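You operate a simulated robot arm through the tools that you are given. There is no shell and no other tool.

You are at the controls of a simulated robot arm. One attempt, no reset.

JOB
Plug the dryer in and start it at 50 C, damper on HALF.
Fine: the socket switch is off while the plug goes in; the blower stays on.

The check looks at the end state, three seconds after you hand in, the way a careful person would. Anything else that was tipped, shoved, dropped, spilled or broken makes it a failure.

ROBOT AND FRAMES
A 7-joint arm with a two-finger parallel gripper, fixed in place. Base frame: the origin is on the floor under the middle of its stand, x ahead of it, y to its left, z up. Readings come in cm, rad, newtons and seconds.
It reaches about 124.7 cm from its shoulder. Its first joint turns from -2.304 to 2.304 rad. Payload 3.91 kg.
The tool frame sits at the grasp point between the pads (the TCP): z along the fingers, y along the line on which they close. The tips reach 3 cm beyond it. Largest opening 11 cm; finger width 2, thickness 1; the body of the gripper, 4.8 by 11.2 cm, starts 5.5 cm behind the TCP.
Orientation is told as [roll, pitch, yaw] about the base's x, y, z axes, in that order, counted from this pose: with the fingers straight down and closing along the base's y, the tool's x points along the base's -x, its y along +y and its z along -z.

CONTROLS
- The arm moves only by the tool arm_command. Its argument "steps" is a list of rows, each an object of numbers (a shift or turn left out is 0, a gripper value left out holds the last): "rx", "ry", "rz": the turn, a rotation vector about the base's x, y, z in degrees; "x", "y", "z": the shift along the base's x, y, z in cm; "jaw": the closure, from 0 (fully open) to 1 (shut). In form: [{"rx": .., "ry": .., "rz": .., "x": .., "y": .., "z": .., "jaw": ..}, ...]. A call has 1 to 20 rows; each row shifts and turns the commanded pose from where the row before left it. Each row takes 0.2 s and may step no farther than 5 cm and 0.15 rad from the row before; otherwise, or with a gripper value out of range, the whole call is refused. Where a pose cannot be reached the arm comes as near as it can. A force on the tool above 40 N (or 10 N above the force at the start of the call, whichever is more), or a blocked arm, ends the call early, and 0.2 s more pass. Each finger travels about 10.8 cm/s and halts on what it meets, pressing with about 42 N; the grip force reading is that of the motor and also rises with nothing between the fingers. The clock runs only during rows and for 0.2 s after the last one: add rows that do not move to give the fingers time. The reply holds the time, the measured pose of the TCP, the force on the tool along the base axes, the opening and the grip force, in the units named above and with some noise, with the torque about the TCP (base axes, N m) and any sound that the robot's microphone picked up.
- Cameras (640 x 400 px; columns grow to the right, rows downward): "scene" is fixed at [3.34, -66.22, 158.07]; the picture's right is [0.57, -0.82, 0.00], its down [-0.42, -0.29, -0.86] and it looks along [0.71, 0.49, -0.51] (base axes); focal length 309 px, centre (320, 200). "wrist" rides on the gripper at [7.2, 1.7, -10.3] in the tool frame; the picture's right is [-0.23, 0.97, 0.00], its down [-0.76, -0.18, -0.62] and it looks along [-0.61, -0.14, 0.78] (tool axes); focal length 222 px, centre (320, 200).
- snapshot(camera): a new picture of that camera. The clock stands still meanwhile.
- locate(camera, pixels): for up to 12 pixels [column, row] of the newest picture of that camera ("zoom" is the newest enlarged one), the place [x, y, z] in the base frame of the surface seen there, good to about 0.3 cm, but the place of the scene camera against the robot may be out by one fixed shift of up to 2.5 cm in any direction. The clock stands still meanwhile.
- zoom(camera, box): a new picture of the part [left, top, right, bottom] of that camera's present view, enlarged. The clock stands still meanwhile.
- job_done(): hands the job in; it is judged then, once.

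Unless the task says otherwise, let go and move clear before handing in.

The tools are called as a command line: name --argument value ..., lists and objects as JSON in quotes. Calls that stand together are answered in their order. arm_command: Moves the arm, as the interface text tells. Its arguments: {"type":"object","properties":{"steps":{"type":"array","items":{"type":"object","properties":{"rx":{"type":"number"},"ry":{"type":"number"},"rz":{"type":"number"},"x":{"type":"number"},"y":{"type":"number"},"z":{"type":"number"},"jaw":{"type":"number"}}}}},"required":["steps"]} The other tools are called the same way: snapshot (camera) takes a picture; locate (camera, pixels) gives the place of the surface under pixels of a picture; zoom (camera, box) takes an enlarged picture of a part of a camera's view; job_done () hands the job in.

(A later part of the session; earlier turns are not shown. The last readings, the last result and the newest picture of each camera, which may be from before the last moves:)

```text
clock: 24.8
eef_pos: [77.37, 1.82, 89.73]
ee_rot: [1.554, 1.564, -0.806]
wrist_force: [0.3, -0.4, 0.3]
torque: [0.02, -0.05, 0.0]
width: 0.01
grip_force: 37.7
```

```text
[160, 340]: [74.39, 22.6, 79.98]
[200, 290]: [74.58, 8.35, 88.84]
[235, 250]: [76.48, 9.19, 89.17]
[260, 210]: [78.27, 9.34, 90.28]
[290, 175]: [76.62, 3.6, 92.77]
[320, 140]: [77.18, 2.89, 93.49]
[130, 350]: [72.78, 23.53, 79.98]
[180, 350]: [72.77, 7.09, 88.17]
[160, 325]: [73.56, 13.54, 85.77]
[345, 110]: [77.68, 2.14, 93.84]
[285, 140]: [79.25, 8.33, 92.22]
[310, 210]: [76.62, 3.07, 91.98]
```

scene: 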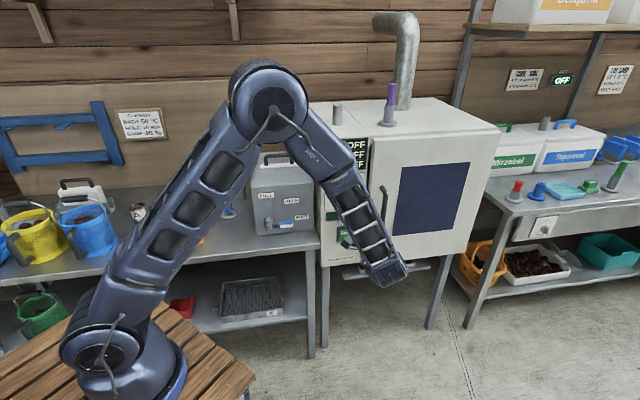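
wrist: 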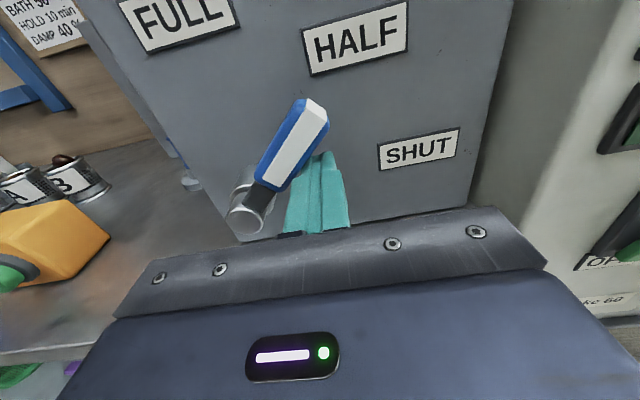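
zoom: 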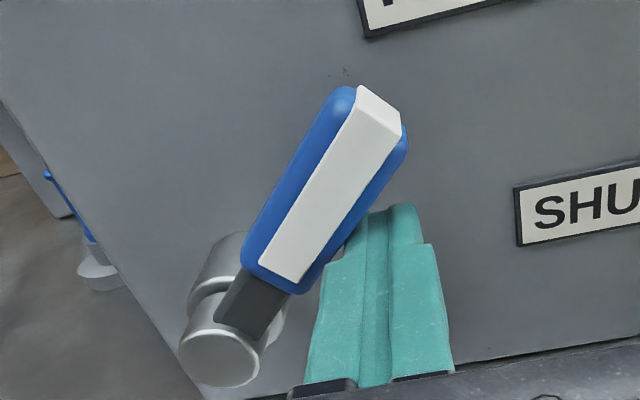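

locate --camera "zoom" --pixels '[[285, 260], [305, 225], [325, 190], [345, 155], [365, 118], [220, 358], [200, 360], [240, 358]]'

```text
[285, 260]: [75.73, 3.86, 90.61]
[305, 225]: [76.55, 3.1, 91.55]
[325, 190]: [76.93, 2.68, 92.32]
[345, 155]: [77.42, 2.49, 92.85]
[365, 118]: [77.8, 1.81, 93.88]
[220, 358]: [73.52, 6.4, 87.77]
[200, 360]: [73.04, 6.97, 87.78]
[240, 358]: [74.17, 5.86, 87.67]
```

The line from the pivot to the handle tip is about 44–45°, which matches HALF. I'll ease off diagonally away from the handle and back out.

arm_command --steps '[{"x": 0.4, "y": -0.4, "z": -0.5}, {"x": -2.5, "y": -2.5}, {"x": -3, "y": -3}, {"x": -3, "y": -3}, {"x": -3, "y": -3}, {"x": -2.5, "y": -2.5}, {}, {}]'

snapshot --camera "wrist"

snapshot --camera "scene"

```text
clock: 26.6
eef_pos: [63.68, -12.73, 89.44]
ee_rot: [1.483, 1.564, -0.876]
wrist_force: [0.7, 0.0, 0.4]
torque: [0.02, 0.02, 0.03]
width: 0.01
grip_force: 37.8
```

```text
taken
```

wrist: 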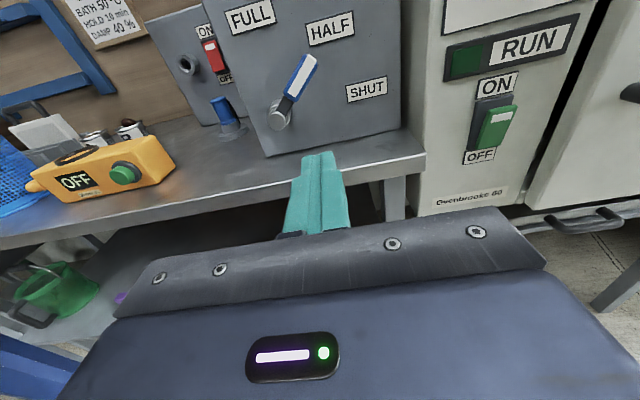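

```text
taken
```

scene: 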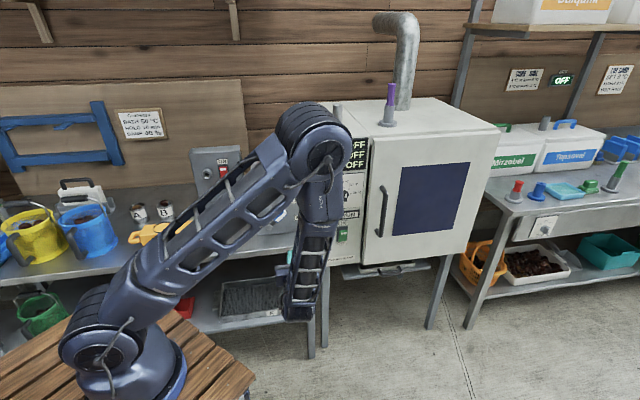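

The lever stands at HALF. I'll move left and up to view the socket, the red switch and the plug from about 20 cm.

arm_command --steps '[{"z": 3}, {"x": 0.28, "y": 4.24, "z": 0.96}, {"x": 0.28, "y": 4.24, "z": 0.96}, {"x": 0.28, "y": 4.24, "z": 0.96}, {"x": 0.28, "y": 4.24, "z": 0.96}, {"x": 0.28, "y": 4.24, "z": 0.96}, {"x": 0.28, "y": 4.24, "z": 0.96}, {"x": 0.28, "y": 4.24, "z": 0.96}, {"x": 0.28, "y": 4.24, "z": 0.96}, {"x": 0.28, "y": 4.24, "z": 0.96}, {"x": 0.28, "y": 4.24, "z": 0.96}, {}, {}]'

snapshot --camera "wrist"

snapshot --camera "scene"

```text
clock: 29.4
eef_pos: [68.0, 29.29, 102.27]
ee_rot: [1.7, 1.565, -0.655]
wrist_force: [-0.8, 0.2, 1.5]
torque: [0.04, 0.01, -0.02]
width: 0.0
grip_force: 37.6
out of reach, approached as far as the arm can: row 4, 5, 11
```

```text
taken
```

wrist: 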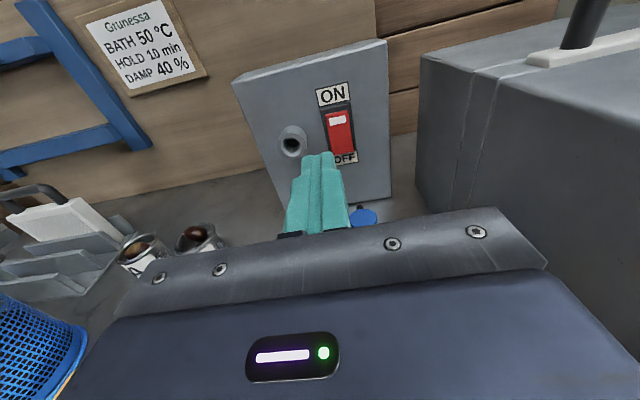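

```text
taken
```

scene: 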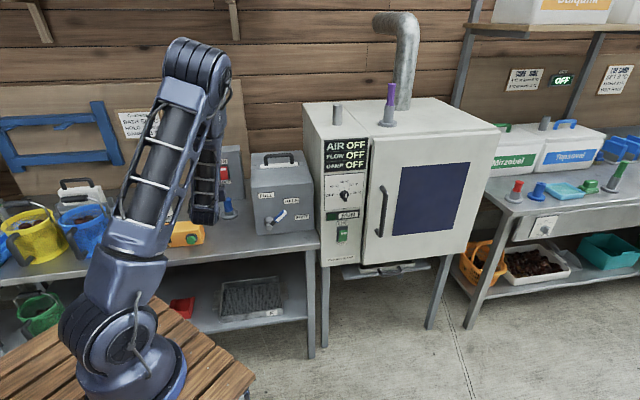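

The scene view shows the damper lever raised to HALF and the hand near the socket. The reply flagged reach limits on this path, so I'll choose a different hand roll for the insertion. Next I'll measure the red rocker and the socket.

zoom --camera "wrist" --box '[260, 70, 380, 190]'

locate --camera "zoom" --pixels '[[360, 140], [400, 140], [380, 180], [375, 210], [400, 230], [420, 140], [385, 70], [170, 190], [130, 200], [205, 195], [165, 160], [165, 225]]'

```text
3.33 times, centred on (320, 130) of wrist
```

zoom: 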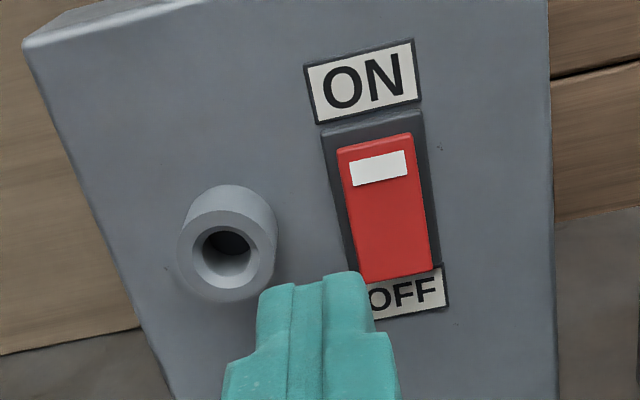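

```text
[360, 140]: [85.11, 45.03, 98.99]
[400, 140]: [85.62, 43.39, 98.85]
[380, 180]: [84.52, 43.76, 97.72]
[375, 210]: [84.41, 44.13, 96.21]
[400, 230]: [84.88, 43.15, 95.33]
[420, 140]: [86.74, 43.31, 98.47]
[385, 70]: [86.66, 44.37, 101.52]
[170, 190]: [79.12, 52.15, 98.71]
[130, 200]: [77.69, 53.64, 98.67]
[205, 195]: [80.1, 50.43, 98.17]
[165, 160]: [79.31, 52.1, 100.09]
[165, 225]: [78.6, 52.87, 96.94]
```

The red rocker's upper points look recessed (c≈91.2–92) while the lower ones stand proud (c≈90.5). That suggests the socket switch is ON now, so I'll confirm with more points.

locate --camera "zoom" --pixels '[[350, 155], [410, 150], [380, 165], [385, 200], [395, 250], [420, 255], [375, 260], [440, 200], [500, 200], [340, 240], [270, 100], [500, 350]]'

zoom --camera "scene" --box '[205, 145, 245, 185]'

```text
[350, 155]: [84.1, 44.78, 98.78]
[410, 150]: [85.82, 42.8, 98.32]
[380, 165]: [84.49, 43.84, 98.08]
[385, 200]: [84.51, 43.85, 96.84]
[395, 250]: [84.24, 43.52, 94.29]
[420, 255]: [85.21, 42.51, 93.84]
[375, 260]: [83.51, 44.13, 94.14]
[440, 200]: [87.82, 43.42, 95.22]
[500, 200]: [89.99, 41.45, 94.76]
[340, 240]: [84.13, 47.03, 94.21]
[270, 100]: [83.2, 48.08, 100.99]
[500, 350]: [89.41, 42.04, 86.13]
```

```text
10.00 times, centred on (225, 165) of scene
```

zoom: 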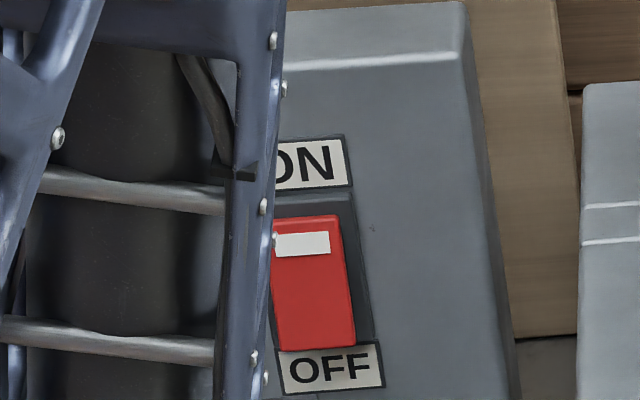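

Red rocker: top end about 1.8 cm proud, bottom end about 2.6 cm, the opposite tilt to the green one. So the socket switch is ON and has to go OFF before plugging in. I'll tilt the hand about 15° down and approach the lower (OFF) end near a=29.1, z=94.5.

arm_command --steps '[{"x": 2.64, "y": 2.03, "z": -1.0, "rx": -5.3, "ry": 5.3}, {"x": 2.64, "y": 2.03, "z": -1.0, "rx": -5.3, "ry": 5.3}, {"x": 2.0, "y": 1.5, "z": -3}, {"x": 2.0, "y": 1.5, "z": -2.8}, {}, {}]'

snapshot --camera "wrist"

snapshot --camera "scene"

```text
clock: 29.8
eef_pos: [74.81, 22.74, 99.42]
ee_rot: [-0.809, 1.388, 2.985]
wrist_force: [-7.9, 5.4, 1.6]
torque: [-0.29, -0.15, -0.65]
width: 0.01
grip_force: 37.4
out of reach, approached as far as the arm can: row 1
stopped in row 2: the force on the tool passed its limit at 160 N (the readings are from after the stop); the commanded pose is now the measured one
```

```text
taken
```

wrist: 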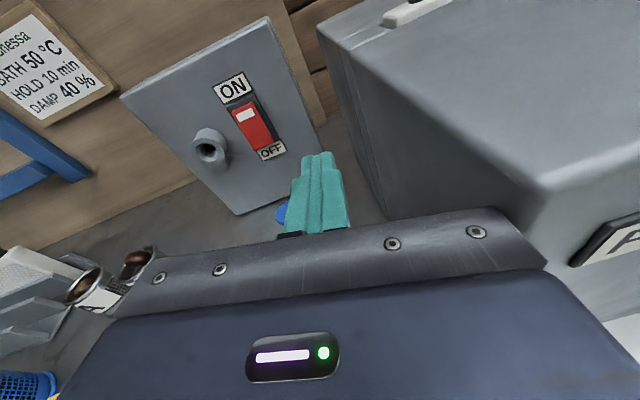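

```text
taken
```

scene: 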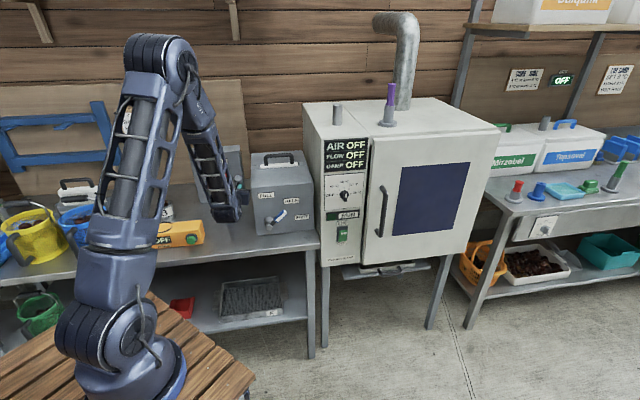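

The arm jumped: near a joint limit it swung to (74.8,22.7,99.4), and a 160 N spike stopped it. The remaining force pushes left, so the hand is probably touching the lever box. I'll check what it's touching and whether anything moved before going on.

zoom --camera "scene" --box '[150, 130, 330, 250]'

locate --camera "wrist" --pixels '[[545, 190], [440, 90], [540, 225], [330, 60], [370, 150], [260, 130], [245, 115], [205, 148], [281, 213], [235, 85]]'

```text
3.33 times, centred on (240, 190) of scene
```

zoom: 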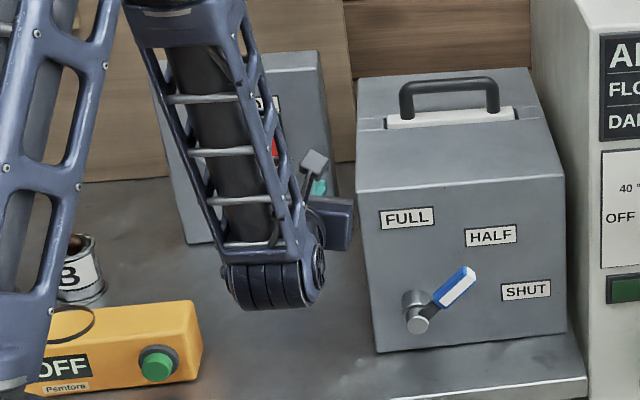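

```text
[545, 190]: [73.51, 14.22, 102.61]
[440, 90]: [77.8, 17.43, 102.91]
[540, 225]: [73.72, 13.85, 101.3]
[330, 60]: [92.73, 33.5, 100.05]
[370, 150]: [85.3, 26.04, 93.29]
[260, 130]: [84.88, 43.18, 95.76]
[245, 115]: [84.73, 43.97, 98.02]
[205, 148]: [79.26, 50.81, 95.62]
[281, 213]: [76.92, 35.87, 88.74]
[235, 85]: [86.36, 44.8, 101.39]
```

The lever box hasn't moved (same pixels as before), and the plug and yellow unit are in place. The hand is only resting against the box's left side. I'll ease left and up in small steps.

arm_command --steps '[{"x": -0.7, "y": 0.7, "z": 0.3}, {"x": -0.7, "y": 0.7, "z": 0.5}, {}]'

```text
clock: 30.6
eef_pos: [74.45, 22.94, 98.87]
ee_rot: [-0.782, 1.379, 3.009]
wrist_force: [0.0, 0.3, -0.1]
torque: [0.0, -0.02, 0.03]
width: 0.01
grip_force: 37.7
out of reach, approached as far as the arm can: row 1, 2
```

Contact is released but this pose sits at a joint limit. I'll undo the hand roll (turn anticlockwise about its own axis) while moving left.

arm_command --steps '[{"x": -1.0, "y": 1.0, "rx": -4, "ry": -3.1, "rz": 0.6}, {"x": -1.0, "y": 1.0, "rx": -4, "ry": -3.1, "rz": 0.6}, {}]'

```text
clock: 31.1
eef_pos: [74.34, 22.16, 98.88]
ee_rot: [-0.547, 1.405, -3.041]
wrist_force: [-13.8, 16.2, -0.9]
torque: [-0.46, -0.3, -1.23]
width: 0.0
grip_force: 37.7
out of reach, approached as far as the arm can: row 1, 2
stopped in row 2: the force on the tool passed its limit at 133 N (the readings are from after the stop); the commanded pose is now the measured one
```

The roll nudged the hand back against the box. Only about 2 cm of the gripper body overlaps the box side, so I'll back straight out along the hand's own axis instead.

arm_command --steps '[{"x": -0.8, "y": -0.6, "z": 0.2}, {}]'

```text
clock: 31.6
eef_pos: [73.71, 21.27, 99.11]
ee_rot: [-0.552, 1.407, -3.052]
wrist_force: [0.5, 0.5, -0.7]
torque: [0.0, -0.02, -0.01]
width: 0.0
grip_force: 37.7
```

That worked and the force is gone. I'll continue backing out.

arm_command --steps '[{"x": -1.2, "y": -0.9, "z": 0.3}, {"x": -1.6, "y": -1.2, "z": 0.4}, {"x": -1.6, "y": -1.2, "z": 0.4}, {}]'

zoom --camera "scene" --box '[150, 130, 330, 250]'

```text
clock: 32.6
eef_pos: [69.32, 17.88, 100.3]
ee_rot: [-0.55, 1.406, -3.048]
wrist_force: [1.2, -0.3, -0.5]
torque: [-0.02, 0.01, 0.01]
width: 0.01
grip_force: 37.6
```

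```text
3.33 times, centred on (240, 190) of scene
```

zoom: 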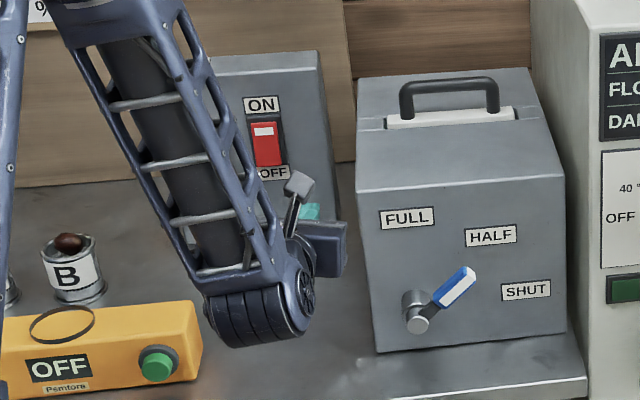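

The box, lever, yellow unit and cups are all unmoved, and the hand is clear. I'll lift and roll the hand anticlockwise towards camera-left, which should take the wrist off its limit. First a short test.

arm_command --steps '[{"x": -0.5, "y": -0.5, "z": 2}, {"z": 1.5, "rx": -4, "ry": -4, "rz": 0.7}, {"z": 1.5, "rx": -4, "ry": -4, "rz": 0.7}, {}]'

```text
clock: 33.6
eef_pos: [68.89, 17.4, 105.13]
ee_rot: [0.774, 1.411, -1.713]
wrist_force: [0.0, 0.2, -0.4]
torque: [-0.01, 0.0, -0.02]
width: 0.02
grip_force: 37.7
```

It followed smoothly, so I'll continue the roll to camera-left while rising to about z=110.

arm_command --steps '[{"z": 1, "rx": -5.4, "ry": -5.39, "rz": 1.0}, {"z": 1, "rx": -5.4, "ry": -5.39, "rz": 1.0}, {"z": 1, "rx": -5.4, "ry": -5.39, "rz": 1.0}, {"z": 1, "rx": -5.4, "ry": -5.39, "rz": 1.0}, {"z": 1, "rx": -5.4, "ry": -5.39, "rz": 1.0}, {"rx": -5.4, "ry": -5.39, "rz": 1.0}, {"rx": -5.4, "ry": -5.39, "rz": 1.0}, {"rx": -5.4, "ry": -5.39, "rz": 1.0}, {"rx": -5.4, "ry": -5.39, "rz": 1.0}, {"rx": -5.4, "ry": -5.39, "rz": 1.0}, {"rx": -5.4, "ry": -5.39, "rz": 1.0}, {}, {}]'

snapshot --camera "wrist"

```text
clock: 36.5
eef_pos: [68.81, 17.46, 110.16]
ee_rot: [1.576, -0.002, -0.783]
wrist_force: [-0.9, 0.1, 0.7]
torque: [0.0, 0.0, 0.01]
width: 0.01
grip_force: 38.2
```

```text
taken
```

wrist: 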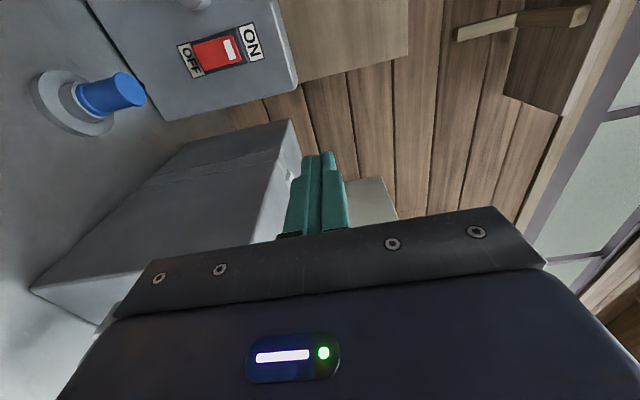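

The hand is now camera-left and facing the plate squarely, with no limit flagged. I'll shift left in line with the red switch (a≈29.1), tilt about 20° down for clearance over the plug, and approach.

arm_command --steps '[{"x": -2.55, "y": 2.55}, {"x": -2.55, "y": 2.55}, {"x": 1.5, "y": 1.5, "z": -1.5, "rx": -4.71, "ry": 4.71}, {"x": 2, "y": 2, "z": -2, "rx": -4.71, "ry": 4.71}, {"x": 2, "y": 2, "z": -2, "rx": -4.71, "ry": 4.71}, {"x": 2.5, "y": 2.5, "z": -2}, {"x": 2.5, "y": 2.5, "z": -2}, {}, {}]'

snapshot --camera "wrist"

snapshot --camera "scene"

```text
clock: 38.5
eef_pos: [74.3, 32.92, 100.78]
ee_rot: [1.226, 0.001, -0.782]
wrist_force: [-0.1, -0.5, 0.1]
torque: [-0.03, 0.01, -0.01]
width: 0.01
grip_force: 37.8
```

```text
taken
```

wrist: 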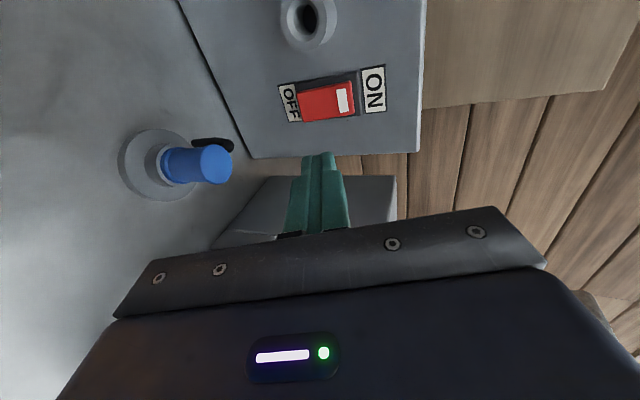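

```text
taken
```

scene: 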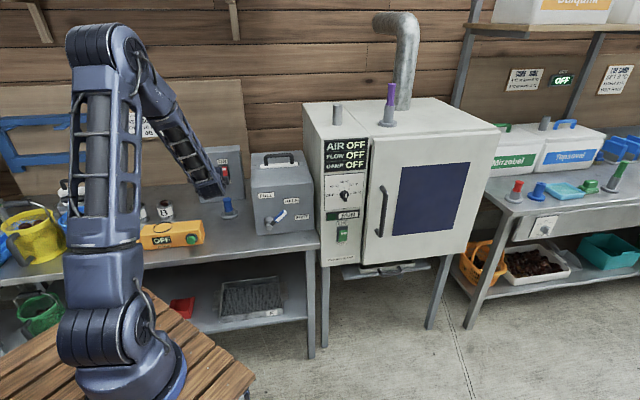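

The view is now close and clean: red switch at (325,103), plug at (195,165), socket at (305,18). I'll measure them again from here.

zoom --camera "wrist" --box '[270, 50, 400, 140]'

locate --camera "zoom" --pixels '[[190, 255], [210, 310], [170, 200], [230, 250], [290, 240], [350, 240], [400, 230], [360, 200], [370, 290], [460, 150], [100, 150], [320, 100]]'

locate --camera "wrist" --pixels '[[180, 150], [180, 165], [180, 180], [220, 150], [220, 165], [215, 180], [160, 165], [140, 165], [290, 20], [335, 20], [308, 40], [305, 10]]'

```text
4.44 times, centred on (335, 95) of wrist
```

zoom: 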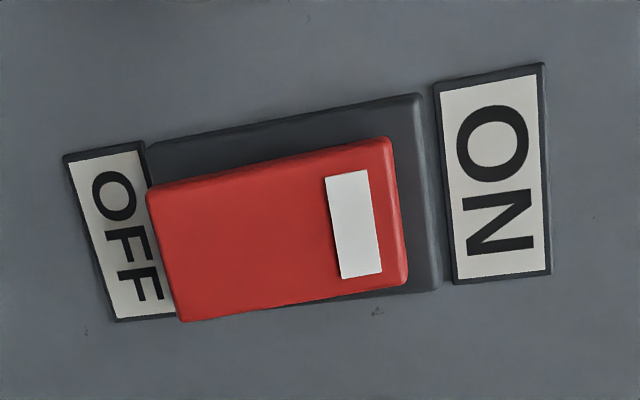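

```text
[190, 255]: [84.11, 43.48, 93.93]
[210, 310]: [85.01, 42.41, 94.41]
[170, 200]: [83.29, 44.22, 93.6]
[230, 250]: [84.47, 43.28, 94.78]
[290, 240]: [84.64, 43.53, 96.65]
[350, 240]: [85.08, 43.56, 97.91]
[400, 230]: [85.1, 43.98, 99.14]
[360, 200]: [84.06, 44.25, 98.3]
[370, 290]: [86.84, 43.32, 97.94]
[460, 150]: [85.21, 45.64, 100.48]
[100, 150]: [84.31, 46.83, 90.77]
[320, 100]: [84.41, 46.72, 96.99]
```

```text
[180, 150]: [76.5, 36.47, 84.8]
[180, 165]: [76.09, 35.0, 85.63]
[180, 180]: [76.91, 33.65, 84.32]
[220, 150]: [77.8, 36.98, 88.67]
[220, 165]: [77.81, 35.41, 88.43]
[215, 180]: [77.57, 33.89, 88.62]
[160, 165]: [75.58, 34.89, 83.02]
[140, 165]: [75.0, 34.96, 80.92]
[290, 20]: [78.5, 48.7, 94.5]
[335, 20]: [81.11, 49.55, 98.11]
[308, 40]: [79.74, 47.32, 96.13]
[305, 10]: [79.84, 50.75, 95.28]
```

OFF end at c≈90.2, ON end at c≈91.2, plate at 92.7: the switch is ON. I'll line up on the lower end at a≈28.9, z≈94.4 and stop just short of contact.

arm_command --steps '[{"x": 1.65, "y": 1.78, "z": -1.6}, {"x": 1.65, "y": 1.78, "z": -1.6}, {"x": 1.65, "y": 1.78, "z": -1.6}, {"x": 1.65, "y": 1.78, "z": -1.5}, {}, {}]'

snapshot --camera "wrist"

```text
clock: 39.9
eef_pos: [80.91, 40.23, 94.37]
ee_rot: [1.225, 0.0, -0.785]
wrist_force: [0.0, -0.3, 0.1]
torque: [-0.03, -0.02, 0.0]
width: 0.0
grip_force: 37.9
```

```text
taken
```

wrist: 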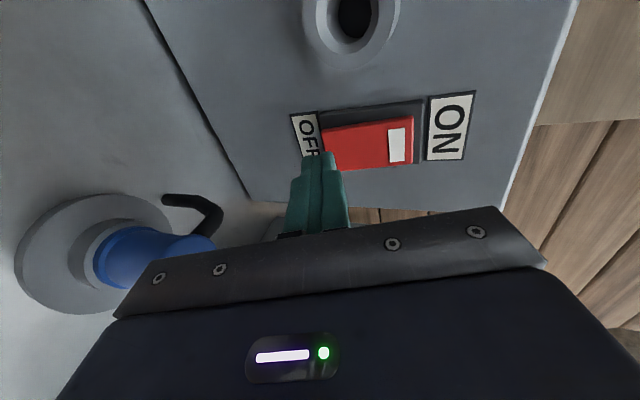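

The tips are 1–2 cm from the OFF end. I'll raise slightly and press in with small steps.

arm_command --steps '[{"x": 0.35, "y": 0.35, "z": 0.3}, {"x": 0.35, "y": 0.35}, {"x": 0.35, "y": 0.35}, {"x": 0.3, "y": 0.3}, {"x": 0.3, "y": 0.3}, {}]'

snapshot --camera "wrist"

```text
clock: 41.2
eef_pos: [82.25, 41.81, 94.76]
ee_rot: [1.225, 0.0, -0.784]
wrist_force: [-10.2, -9.3, 2.5]
torque: [0.03, -0.04, 0.02]
width: 0.02
grip_force: 37.7
```

```text
taken
```

wrist: 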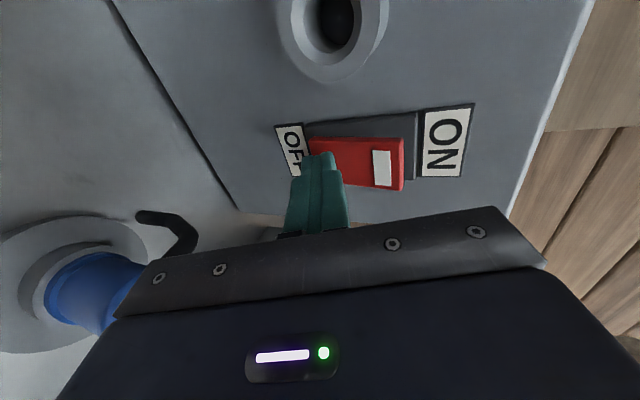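

There is 14 N of contact at c≈87.7 and the rocker appears to have tilted. I'll press slightly further to make sure it latches, watching the force.

arm_command --steps '[{"x": 0.2, "y": 0.2}, {"x": 0.2, "y": 0.2}, {}]'

zoom --camera "wrist" --box '[260, 90, 490, 220]'

```text
clock: 41.6
eef_pos: [82.42, 41.79, 94.77]
ee_rot: [1.226, 0.0, -0.783]
wrist_force: [-21.8, -17.6, 12.2]
torque: [0.3, -0.23, 0.11]
width: 0.0
grip_force: 37.6
stopped in row 1: the force on the tool passed its limit at 48 N (the readings are from after the stop); the commanded pose is now the measured one
```

```text
2.78 times, centred on (375, 155) of wrist
```

zoom: 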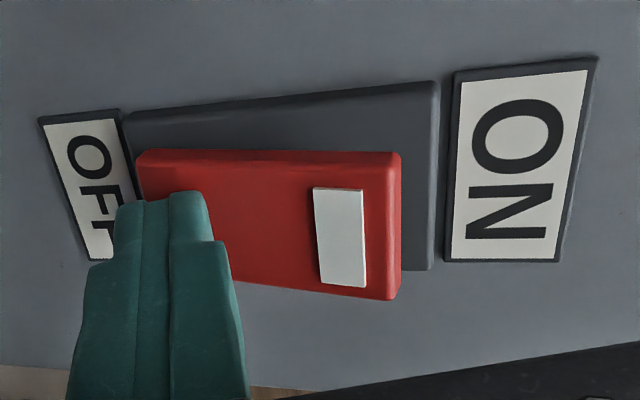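

It hit its stop: the ON end now stands proud and the OFF end is pressed in. I'll back off and verify.

arm_command --steps '[{"x": -1.5, "y": -1.5}, {"x": -2, "y": -2, "z": 1.0}, {"x": -2, "y": -2, "z": 2}, {"x": -2, "y": -2, "z": 2}, {}, {}]'

snapshot --camera "wrist"

zoom --camera "wrist" --box '[270, 50, 400, 140]'

locate --camera "zoom" --pixels '[[190, 255], [200, 230], [230, 250], [290, 240], [350, 240], [380, 230], [400, 200], [100, 150], [320, 100]]'

```text
clock: 43.0
eef_pos: [74.8, 34.22, 99.83]
ee_rot: [1.225, 0.002, -0.784]
wrist_force: [0.0, -0.8, 0.0]
torque: [0.01, 0.05, 0.0]
width: 0.0
grip_force: 37.5
```

```text
taken
```

wrist: 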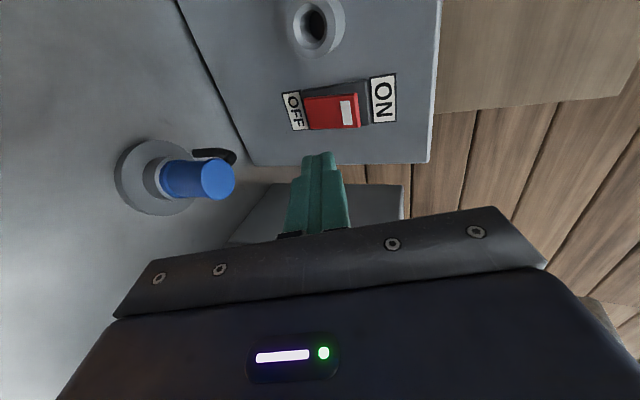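

```text
4.44 times, centred on (335, 95) of wrist
```

zoom: 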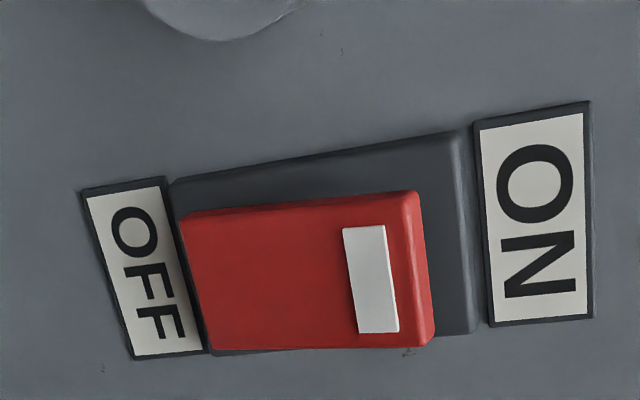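

```text
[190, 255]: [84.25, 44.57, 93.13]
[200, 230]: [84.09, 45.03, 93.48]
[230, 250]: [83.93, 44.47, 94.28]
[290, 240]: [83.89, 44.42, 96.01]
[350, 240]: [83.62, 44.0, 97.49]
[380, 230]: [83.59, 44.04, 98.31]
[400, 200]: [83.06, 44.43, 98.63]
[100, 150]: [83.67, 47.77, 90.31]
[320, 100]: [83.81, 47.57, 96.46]
```

The socket switch is now OFF (ON end proud at c≈90.1, OFF end at 91.3). Next I'll examine the plug and the dark piece beside it at (215,155).

zoom --camera "wrist" --box '[100, 120, 260, 230]'

locate --camera "zoom" --pixels '[[390, 130], [430, 120], [500, 130], [510, 160], [480, 200], [480, 230], [480, 270], [250, 230], [250, 280], [260, 190], [200, 180], [60, 60]]'

zoom --camera "scene" --box '[205, 180, 255, 225]'

```text
3.64 times, centred on (180, 175) of wrist
```

zoom: 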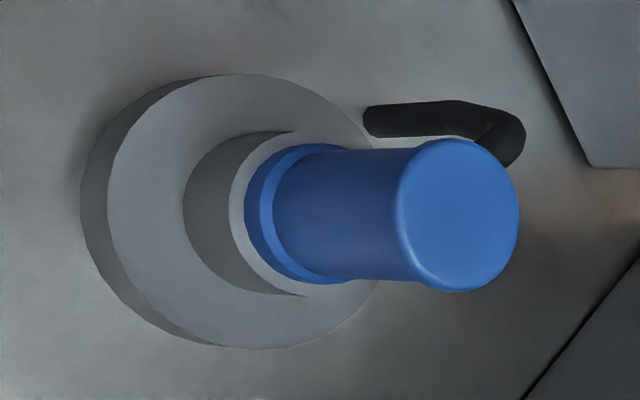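

```text
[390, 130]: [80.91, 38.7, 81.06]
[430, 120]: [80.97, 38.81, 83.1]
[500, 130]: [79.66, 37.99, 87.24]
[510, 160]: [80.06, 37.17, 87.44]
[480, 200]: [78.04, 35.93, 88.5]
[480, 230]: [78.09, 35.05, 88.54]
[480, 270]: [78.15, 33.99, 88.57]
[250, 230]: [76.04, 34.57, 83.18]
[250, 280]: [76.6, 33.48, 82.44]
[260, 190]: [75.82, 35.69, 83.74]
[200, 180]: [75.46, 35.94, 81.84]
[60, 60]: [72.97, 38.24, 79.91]
```

```text
8.89 times, centred on (230, 202) of scene
```

zoom: 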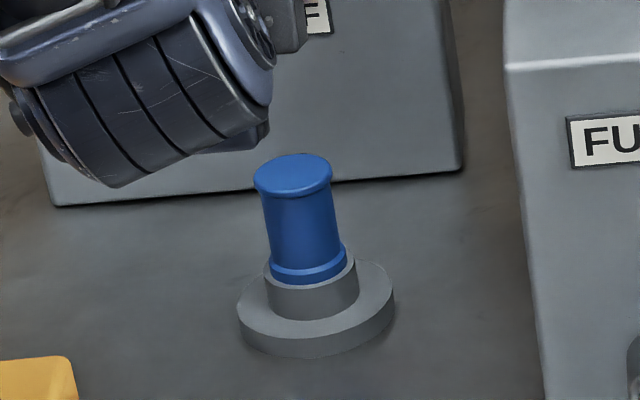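

The plug is a 3.2 cm blue cylinder, top at z≈88.6, with a black cable tail leaving its plate-facing side near z≈87.4. I'll grip it along the bench's left-right direction to miss the tail. First I'll measure the socket hole from straight in front.

arm_command --steps '[{"x": -2.5, "z": -0.3, "rx": 4.71, "ry": -4.71}, {"x": -2.5, "z": -0.7, "rx": 4.71, "ry": -4.71}, {"x": -2.5, "z": -0.7, "rx": 4.71, "ry": -4.71}, {"x": -2.5, "z": -0.7}, {}, {}]'

snapshot --camera "wrist"

```text
clock: 44.4
eef_pos: [68.31, 34.01, 100.45]
ee_rot: [1.367, -0.001, -0.784]
wrist_force: [0.0, 0.6, 0.4]
torque: [0.0, -0.02, 0.03]
width: 0.0
grip_force: 37.5
out of reach, approached as far as the arm can: row 2, 3
```

```text
taken
```

wrist: 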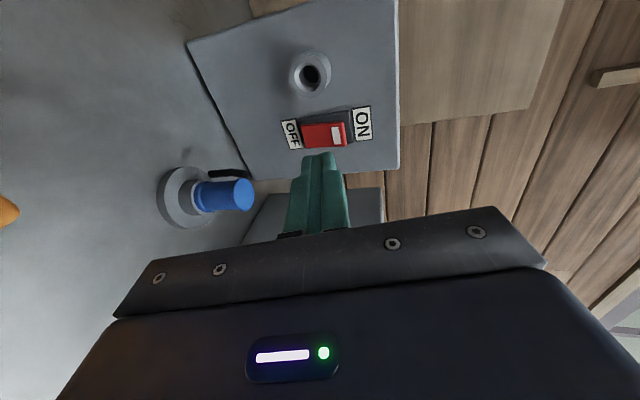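

At this distance the arm can't quite level the hand (12° of tilt remains). The insertion point is farther out, so I'll test levelling there, 7 cm closer to the plate and in line with the socket. That also gives me a head-on view of the hole.

arm_command --steps '[{"x": 1.15, "y": 2.45, "z": -1.1}, {"x": 1.15, "y": 2.45, "z": -1.1}, {"x": 1.15, "y": 2.45, "z": -1.1}, {}]'

arm_command --steps '[{"rx": 4.1, "ry": -4.1}, {"rx": 4.1, "ry": -4.1}, {}]'

snapshot --camera "wrist"

```text
clock: 45.4
eef_pos: [68.41, 33.89, 100.38]
ee_rot: [1.366, 0.0, -0.788]
wrist_force: [0.3, -0.2, -0.6]
torque: [-0.02, 0.01, 0.01]
width: 0.0
grip_force: 38.4
out of reach, approached as far as the arm can: row 1, 2, 3
```

```text
clock: 46.2
eef_pos: [68.45, 34.01, 100.48]
ee_rot: [1.364, 0.001, -0.787]
wrist_force: [-0.5, -0.3, -0.1]
torque: [0.01, -0.02, 0.02]
width: 0.01
grip_force: 37.8
out of reach, approached as far as the arm can: row 1, 2
```

```text
taken
```

wrist: 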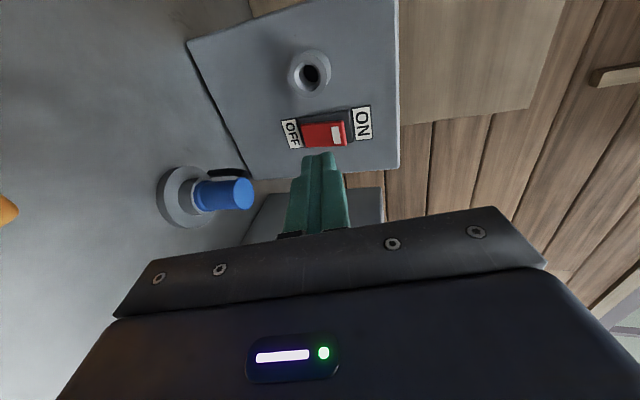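

The arm didn't move, so my commanded pose has run ahead of what it can reach. I'll undo the last commands step by step until it responds again.

arm_command --steps '[{"rx": -4.1, "ry": 4.1}, {"rx": -4.1, "ry": 4.1}, {}]'

```text
clock: 47.0
eef_pos: [68.51, 33.84, 100.34]
ee_rot: [1.163, -0.001, -0.786]
wrist_force: [-0.9, -0.2, 0.2]
torque: [-0.04, 0.02, -0.02]
width: 0.01
grip_force: 37.5
```

The reply shows the commanded pose follows the reachable one, and the tilt changed by 11.5° as asked. From this slightly steeper tilt I'll try moving toward the socket line again.

arm_command --steps '[{"x": 1.15, "y": 2.45, "z": -1.1}, {"x": 1.15, "y": 2.45, "z": -1.1}, {}]'

```text
clock: 47.8
eef_pos: [70.8, 38.96, 97.85]
ee_rot: [1.165, 0.0, -0.788]
wrist_force: [-0.1, 0.2, 0.3]
torque: [0.0, -0.04, 0.0]
width: 0.0
grip_force: 37.7
```

That moved freely. Now I'll try levelling here in small increments.

arm_command --steps '[{"rx": 4.1, "ry": -4.1}, {}]'

arm_command --steps '[{"rx": 4.1, "ry": -4.1}, {}]'

arm_command --steps '[{"rx": 4.1, "ry": -4.1}, {}]'

snapshot --camera "wrist"

snapshot --camera "scene"

```text
clock: 48.4
eef_pos: [70.77, 38.92, 98.02]
ee_rot: [1.266, -0.001, -0.788]
wrist_force: [0.2, -0.3, -0.5]
torque: [-0.01, 0.0, -0.01]
width: 0.0
grip_force: 38.2
```

```text
clock: 49.0
eef_pos: [70.84, 38.86, 98.02]
ee_rot: [1.314, 0.0, -0.785]
wrist_force: [0.0, 0.4, 1.0]
torque: [-0.01, 0.03, 0.02]
width: 0.01
grip_force: 37.4
out of reach, approached as far as the arm can: row 1
```

```text
clock: 49.6
eef_pos: [70.76, 38.84, 98.06]
ee_rot: [1.314, 0.001, -0.784]
wrist_force: [0.0, -1.3, 0.7]
torque: [-0.01, 0.0, 0.02]
width: 0.01
grip_force: 37.9
out of reach, approached as far as the arm can: row 1
```

```text
taken
```

wrist: 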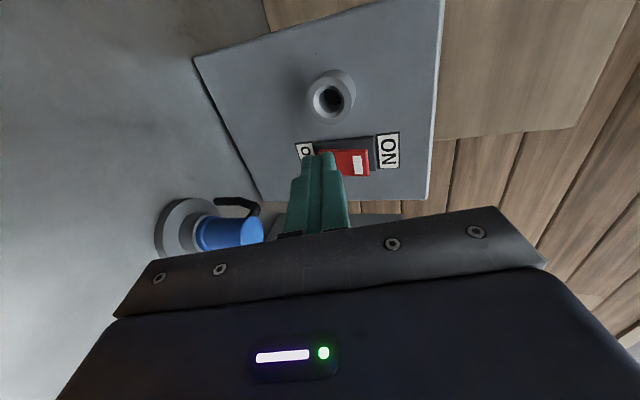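

```text
taken
```

scene: 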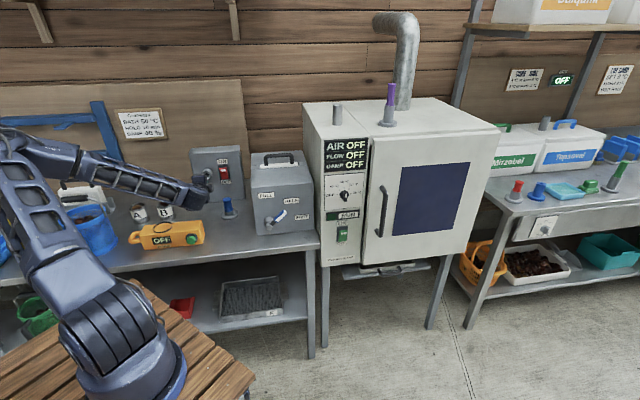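

The elbow has swung out to the left, putting the forearm low over the bench, which isn't a good posture. I'll rise clear first, then roll the hand to its neutral camera-below attitude so the arm comes back upright.

arm_command --steps '[{"x": -0.7, "y": -0.7, "z": 2.5}, {"x": -0.7, "y": -0.7, "z": 3}, {"x": -0.7, "y": -0.7, "z": 3}, {"x": -0.7, "y": -0.7, "z": 3}, {}]'

arm_command --steps '[{"rx": -4.8, "ry": -4.8, "rz": 1.78}, {"rx": -4.8, "ry": -4.8, "rz": 1.78}, {"rx": -4.8, "ry": -4.8, "rz": 1.78}, {}]'

snapshot --camera "scene"

```text
clock: 50.8
eef_pos: [67.98, 35.95, 109.53]
ee_rot: [1.314, 0.0, -0.785]
wrist_force: [0.6, -0.6, -0.4]
torque: [0.0, -0.03, 0.02]
width: 0.0
grip_force: 37.5
```

```text
clock: 51.8
eef_pos: [68.01, 36.0, 109.62]
ee_rot: [1.296, -0.355, -0.689]
wrist_force: [-0.2, 0.9, 0.7]
torque: [-0.01, -0.07, -0.02]
width: 0.02
grip_force: 37.2
```

```text
taken
```

scene: 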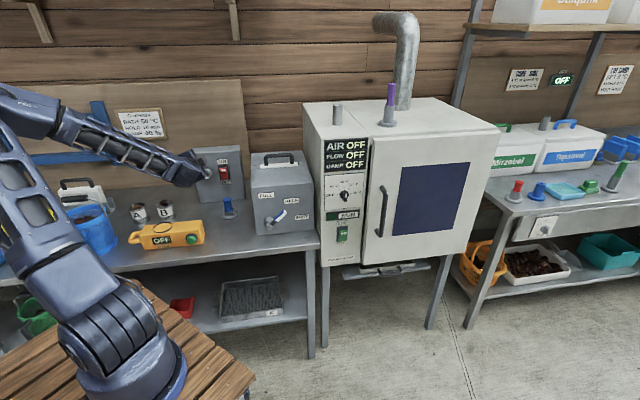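

It's rolling smoothly and everything on the bench is unmoved. I'll continue to camera-below.

arm_command --steps '[{"rx": -4.8, "ry": -4.8, "rz": 1.78}, {"rx": -4.8, "ry": -4.8, "rz": 1.78}, {"rx": -4.8, "ry": -4.8, "rz": 1.78}, {"rx": -4.8, "ry": -4.8, "rz": 1.78}, {"rx": -4.8, "ry": -4.8, "rz": 1.78}, {"rx": -4.8, "ry": -4.8, "rz": 1.78}, {"rx": -4.8, "ry": -4.8, "rz": 1.78}, {"rx": -4.8, "ry": -4.8, "rz": 1.78}, {"rx": -4.8, "ry": -4.8, "rz": 1.78}, {"rx": -4.0, "ry": -4.0, "rz": 1.5}, {}]'

snapshot --camera "scene"

snapshot --camera "wrist"

```text
clock: 54.2
eef_pos: [67.97, 35.93, 109.53]
ee_rot: [-0.007, -1.315, 0.793]
wrist_force: [0.8, -0.3, -0.4]
torque: [-0.02, 0.0, -0.02]
width: 0.0
grip_force: 37.7
```

```text
taken
```

scene: 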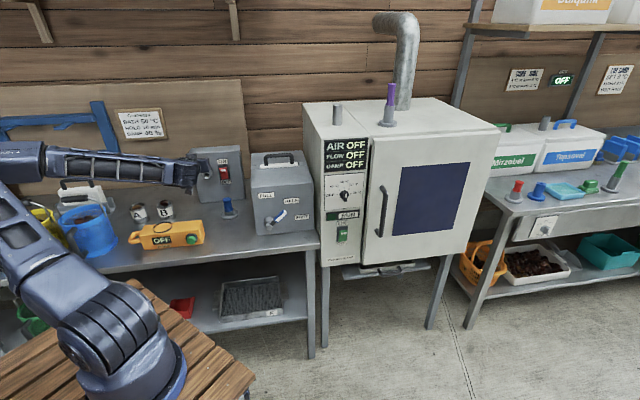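

```text
taken
```

wrist: 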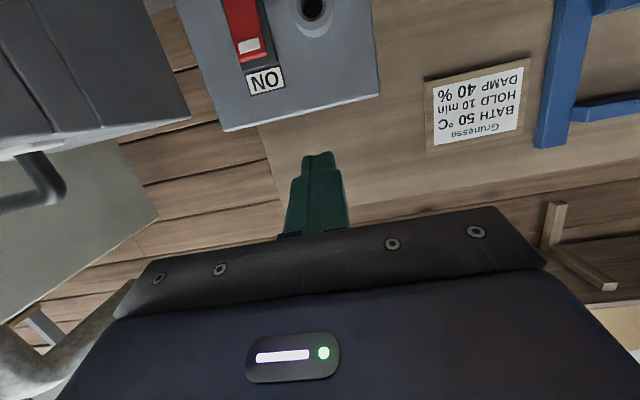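

The hand is now camera-below, but the elbow sits far to the left. I'll measure how high the elbow and forearm are above the bench items before moving on.

locate --camera "scene" --pixels '[[20, 155], [60, 165], [100, 168], [140, 170], [175, 172], [10, 195], [40, 260], [85, 230], [80, 190], [138, 210], [165, 210], [100, 320]]'

```text
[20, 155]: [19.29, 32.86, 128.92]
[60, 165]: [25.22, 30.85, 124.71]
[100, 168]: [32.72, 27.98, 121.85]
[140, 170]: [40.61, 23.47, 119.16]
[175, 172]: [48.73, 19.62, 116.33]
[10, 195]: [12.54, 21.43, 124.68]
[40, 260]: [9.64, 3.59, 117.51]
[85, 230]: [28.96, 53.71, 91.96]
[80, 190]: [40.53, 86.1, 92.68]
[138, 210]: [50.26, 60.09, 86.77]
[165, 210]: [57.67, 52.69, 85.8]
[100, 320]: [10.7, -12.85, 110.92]
```

The forearm is at z≈116–129 while the bench items stay below about 95, so there is good clearance. Next I'll check that a level hand is reachable in this camera-below attitude at the socket approach point.

arm_command --steps '[{"rx": 3.4, "ry": -3.4}, {"rx": 3.4, "ry": -3.4}, {"rx": 3.5, "ry": -3.5}, {}]'

arm_command --steps '[{"x": 1.0, "y": 2.0, "z": -3}, {"x": 1.0, "y": 2.0, "z": -3}, {"x": 1.0, "y": 1.5, "z": -3}, {"z": -3}, {}]'

snapshot --camera "wrist"

snapshot --camera "scene"

```text
clock: 55.2
eef_pos: [68.05, 35.92, 109.69]
ee_rot: [-0.011, -1.481, 0.798]
wrist_force: [-0.5, 0.5, 0.2]
torque: [-0.01, -0.01, -0.04]
width: 0.0
grip_force: 38.2
out of reach, approached as far as the arm can: row 3
```

```text
clock: 56.4
eef_pos: [68.03, 35.99, 109.73]
ee_rot: [-0.009, -1.48, 0.795]
wrist_force: [-0.9, 0.1, -0.9]
torque: [-0.05, 0.02, 0.01]
width: 0.0
grip_force: 37.8
out of reach, approached as far as the arm can: row 1, 2, 3, 4
```

```text
taken
```

wrist: 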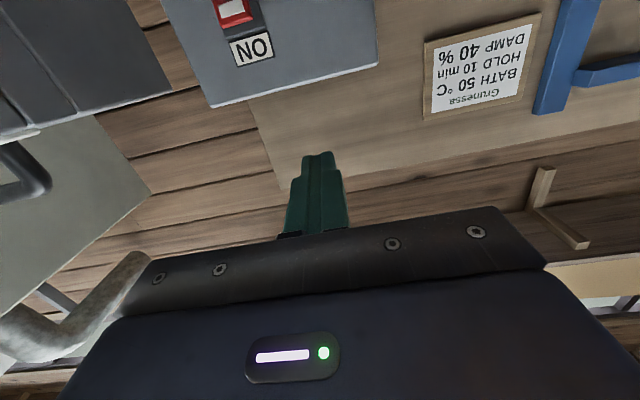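

```text
taken
```

scene: 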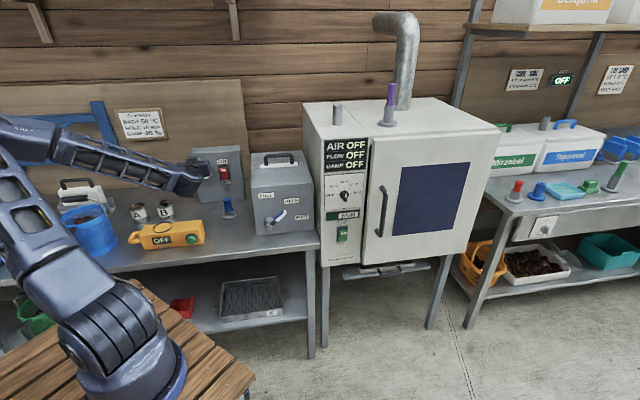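

Levelling stalls 5° short here, and the limit tightens as the hand goes lower, so it depends on reach. I'll go to the actual pre-insert point with about 20° of down-tilt and see how level I can get there.

arm_command --steps '[{"rx": -5.2, "ry": 5.2}, {"rx": -5.2, "ry": 5.2}, {"x": 1.1, "y": 1.5, "z": -3}, {"x": 1.1, "y": 1.5, "z": -3}, {"x": 1.1, "y": 1.5, "z": -3}, {"x": 1.1, "y": 1.5, "z": -3}, {}]'

arm_command --steps '[{"rx": 3.5, "ry": -3.5}, {}]'

arm_command --steps '[{"rx": 3.5, "ry": -3.5}, {}]'

snapshot --camera "wrist"

snapshot --camera "scene"

```text
clock: 58.0
eef_pos: [72.25, 42.28, 97.47]
ee_rot: [0.0, -1.224, 0.787]
wrist_force: [-0.1, 0.5, -0.5]
torque: [-0.01, 0.01, 0.02]
width: 0.02
grip_force: 37.3
```

```text
clock: 58.6
eef_pos: [71.83, 42.82, 98.4]
ee_rot: [-0.002, -1.308, 0.79]
wrist_force: [-0.4, -0.5, -0.5]
torque: [-0.01, 0.01, -0.04]
width: 0.03
grip_force: 37.8
out of reach, approached as far as the arm can: row 1
```

```text
clock: 59.2
eef_pos: [71.75, 42.95, 98.41]
ee_rot: [-0.003, -1.308, 0.79]
wrist_force: [-0.2, -0.6, -0.5]
torque: [0.02, 0.02, -0.02]
width: 0.0
grip_force: 37.6
out of reach, approached as far as the arm can: row 1
```

```text
taken
```

wrist: 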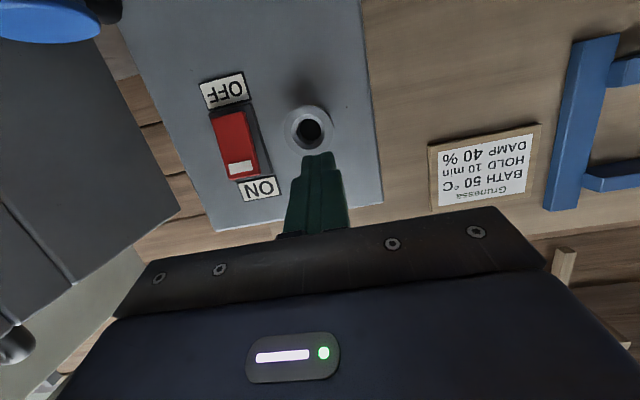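

```text
taken
```

scene: 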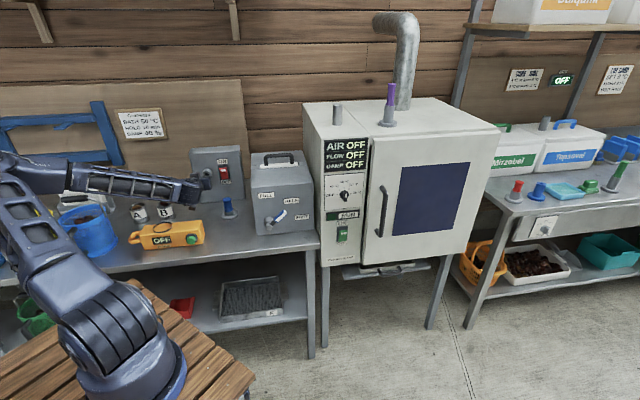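

At the pre-insert point about 15–20° of down-tilt is comfortable, so I'll grip the plug with a 20° lean and let it end up level. The socket hole at (308,128) is well in view, so I'll measure its rim now.

zoom --camera "wrist" --box '[265, 90, 355, 170]'

locate --camera "zoom" --pixels '[[200, 205], [395, 195], [295, 115], [240, 130], [365, 140], [205, 240], [225, 165], [385, 165], [430, 330], [120, 200], [300, 60], [305, 200]]'

```text
5.00 times, centred on (310, 130) of wrist
```

zoom: 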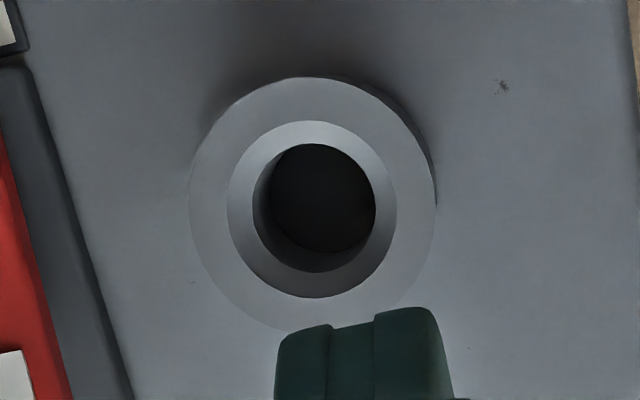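

```text
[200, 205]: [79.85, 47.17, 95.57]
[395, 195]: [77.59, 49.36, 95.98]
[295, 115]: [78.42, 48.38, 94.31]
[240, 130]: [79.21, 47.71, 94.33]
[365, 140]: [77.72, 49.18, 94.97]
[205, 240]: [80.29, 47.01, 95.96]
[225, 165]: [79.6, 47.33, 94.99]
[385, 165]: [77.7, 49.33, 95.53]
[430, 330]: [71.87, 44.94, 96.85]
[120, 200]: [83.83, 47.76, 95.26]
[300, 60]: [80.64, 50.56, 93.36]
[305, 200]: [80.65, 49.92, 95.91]
```

The hole centre is a≈21.3, z≈95.9, with the face at c≈89.75. The bore is about 2 cm with a 2.8 cm chamfer. I'll rise and swing over the plug, turning the hand down with a 20° lean toward the plate.

arm_command --steps '[{"x": 0.78, "y": -2.6, "z": 3.4}, {"x": 0.78, "y": -2.6, "z": 3.4}, {"x": 0.78, "y": -2.6, "z": 3.4}, {"x": 0.78, "y": -2.6, "z": 3.4}, {"rx": -5.6, "ry": 5.6}, {"rx": -5.6, "ry": 5.6}, {"rx": -5.6, "ry": 5.6}, {"rx": -5.6, "ry": 5.6}, {"rx": -5.6, "ry": 5.6}, {"rx": -5.6, "ry": 5.6}, {}]'

snapshot --camera "scene"

```text
clock: 61.6
eef_pos: [74.89, 32.41, 112.06]
ee_rot: [0.002, -0.478, 0.787]
wrist_force: [-0.1, 0.3, -0.2]
torque: [0.02, 0.0, 0.01]
width: 0.0
grip_force: 37.6
```

```text
taken
```

scene: 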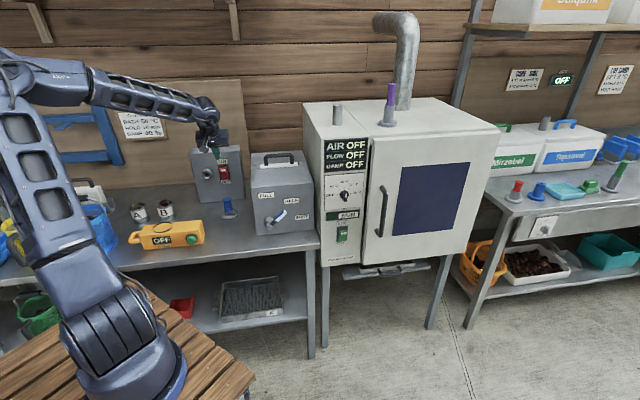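

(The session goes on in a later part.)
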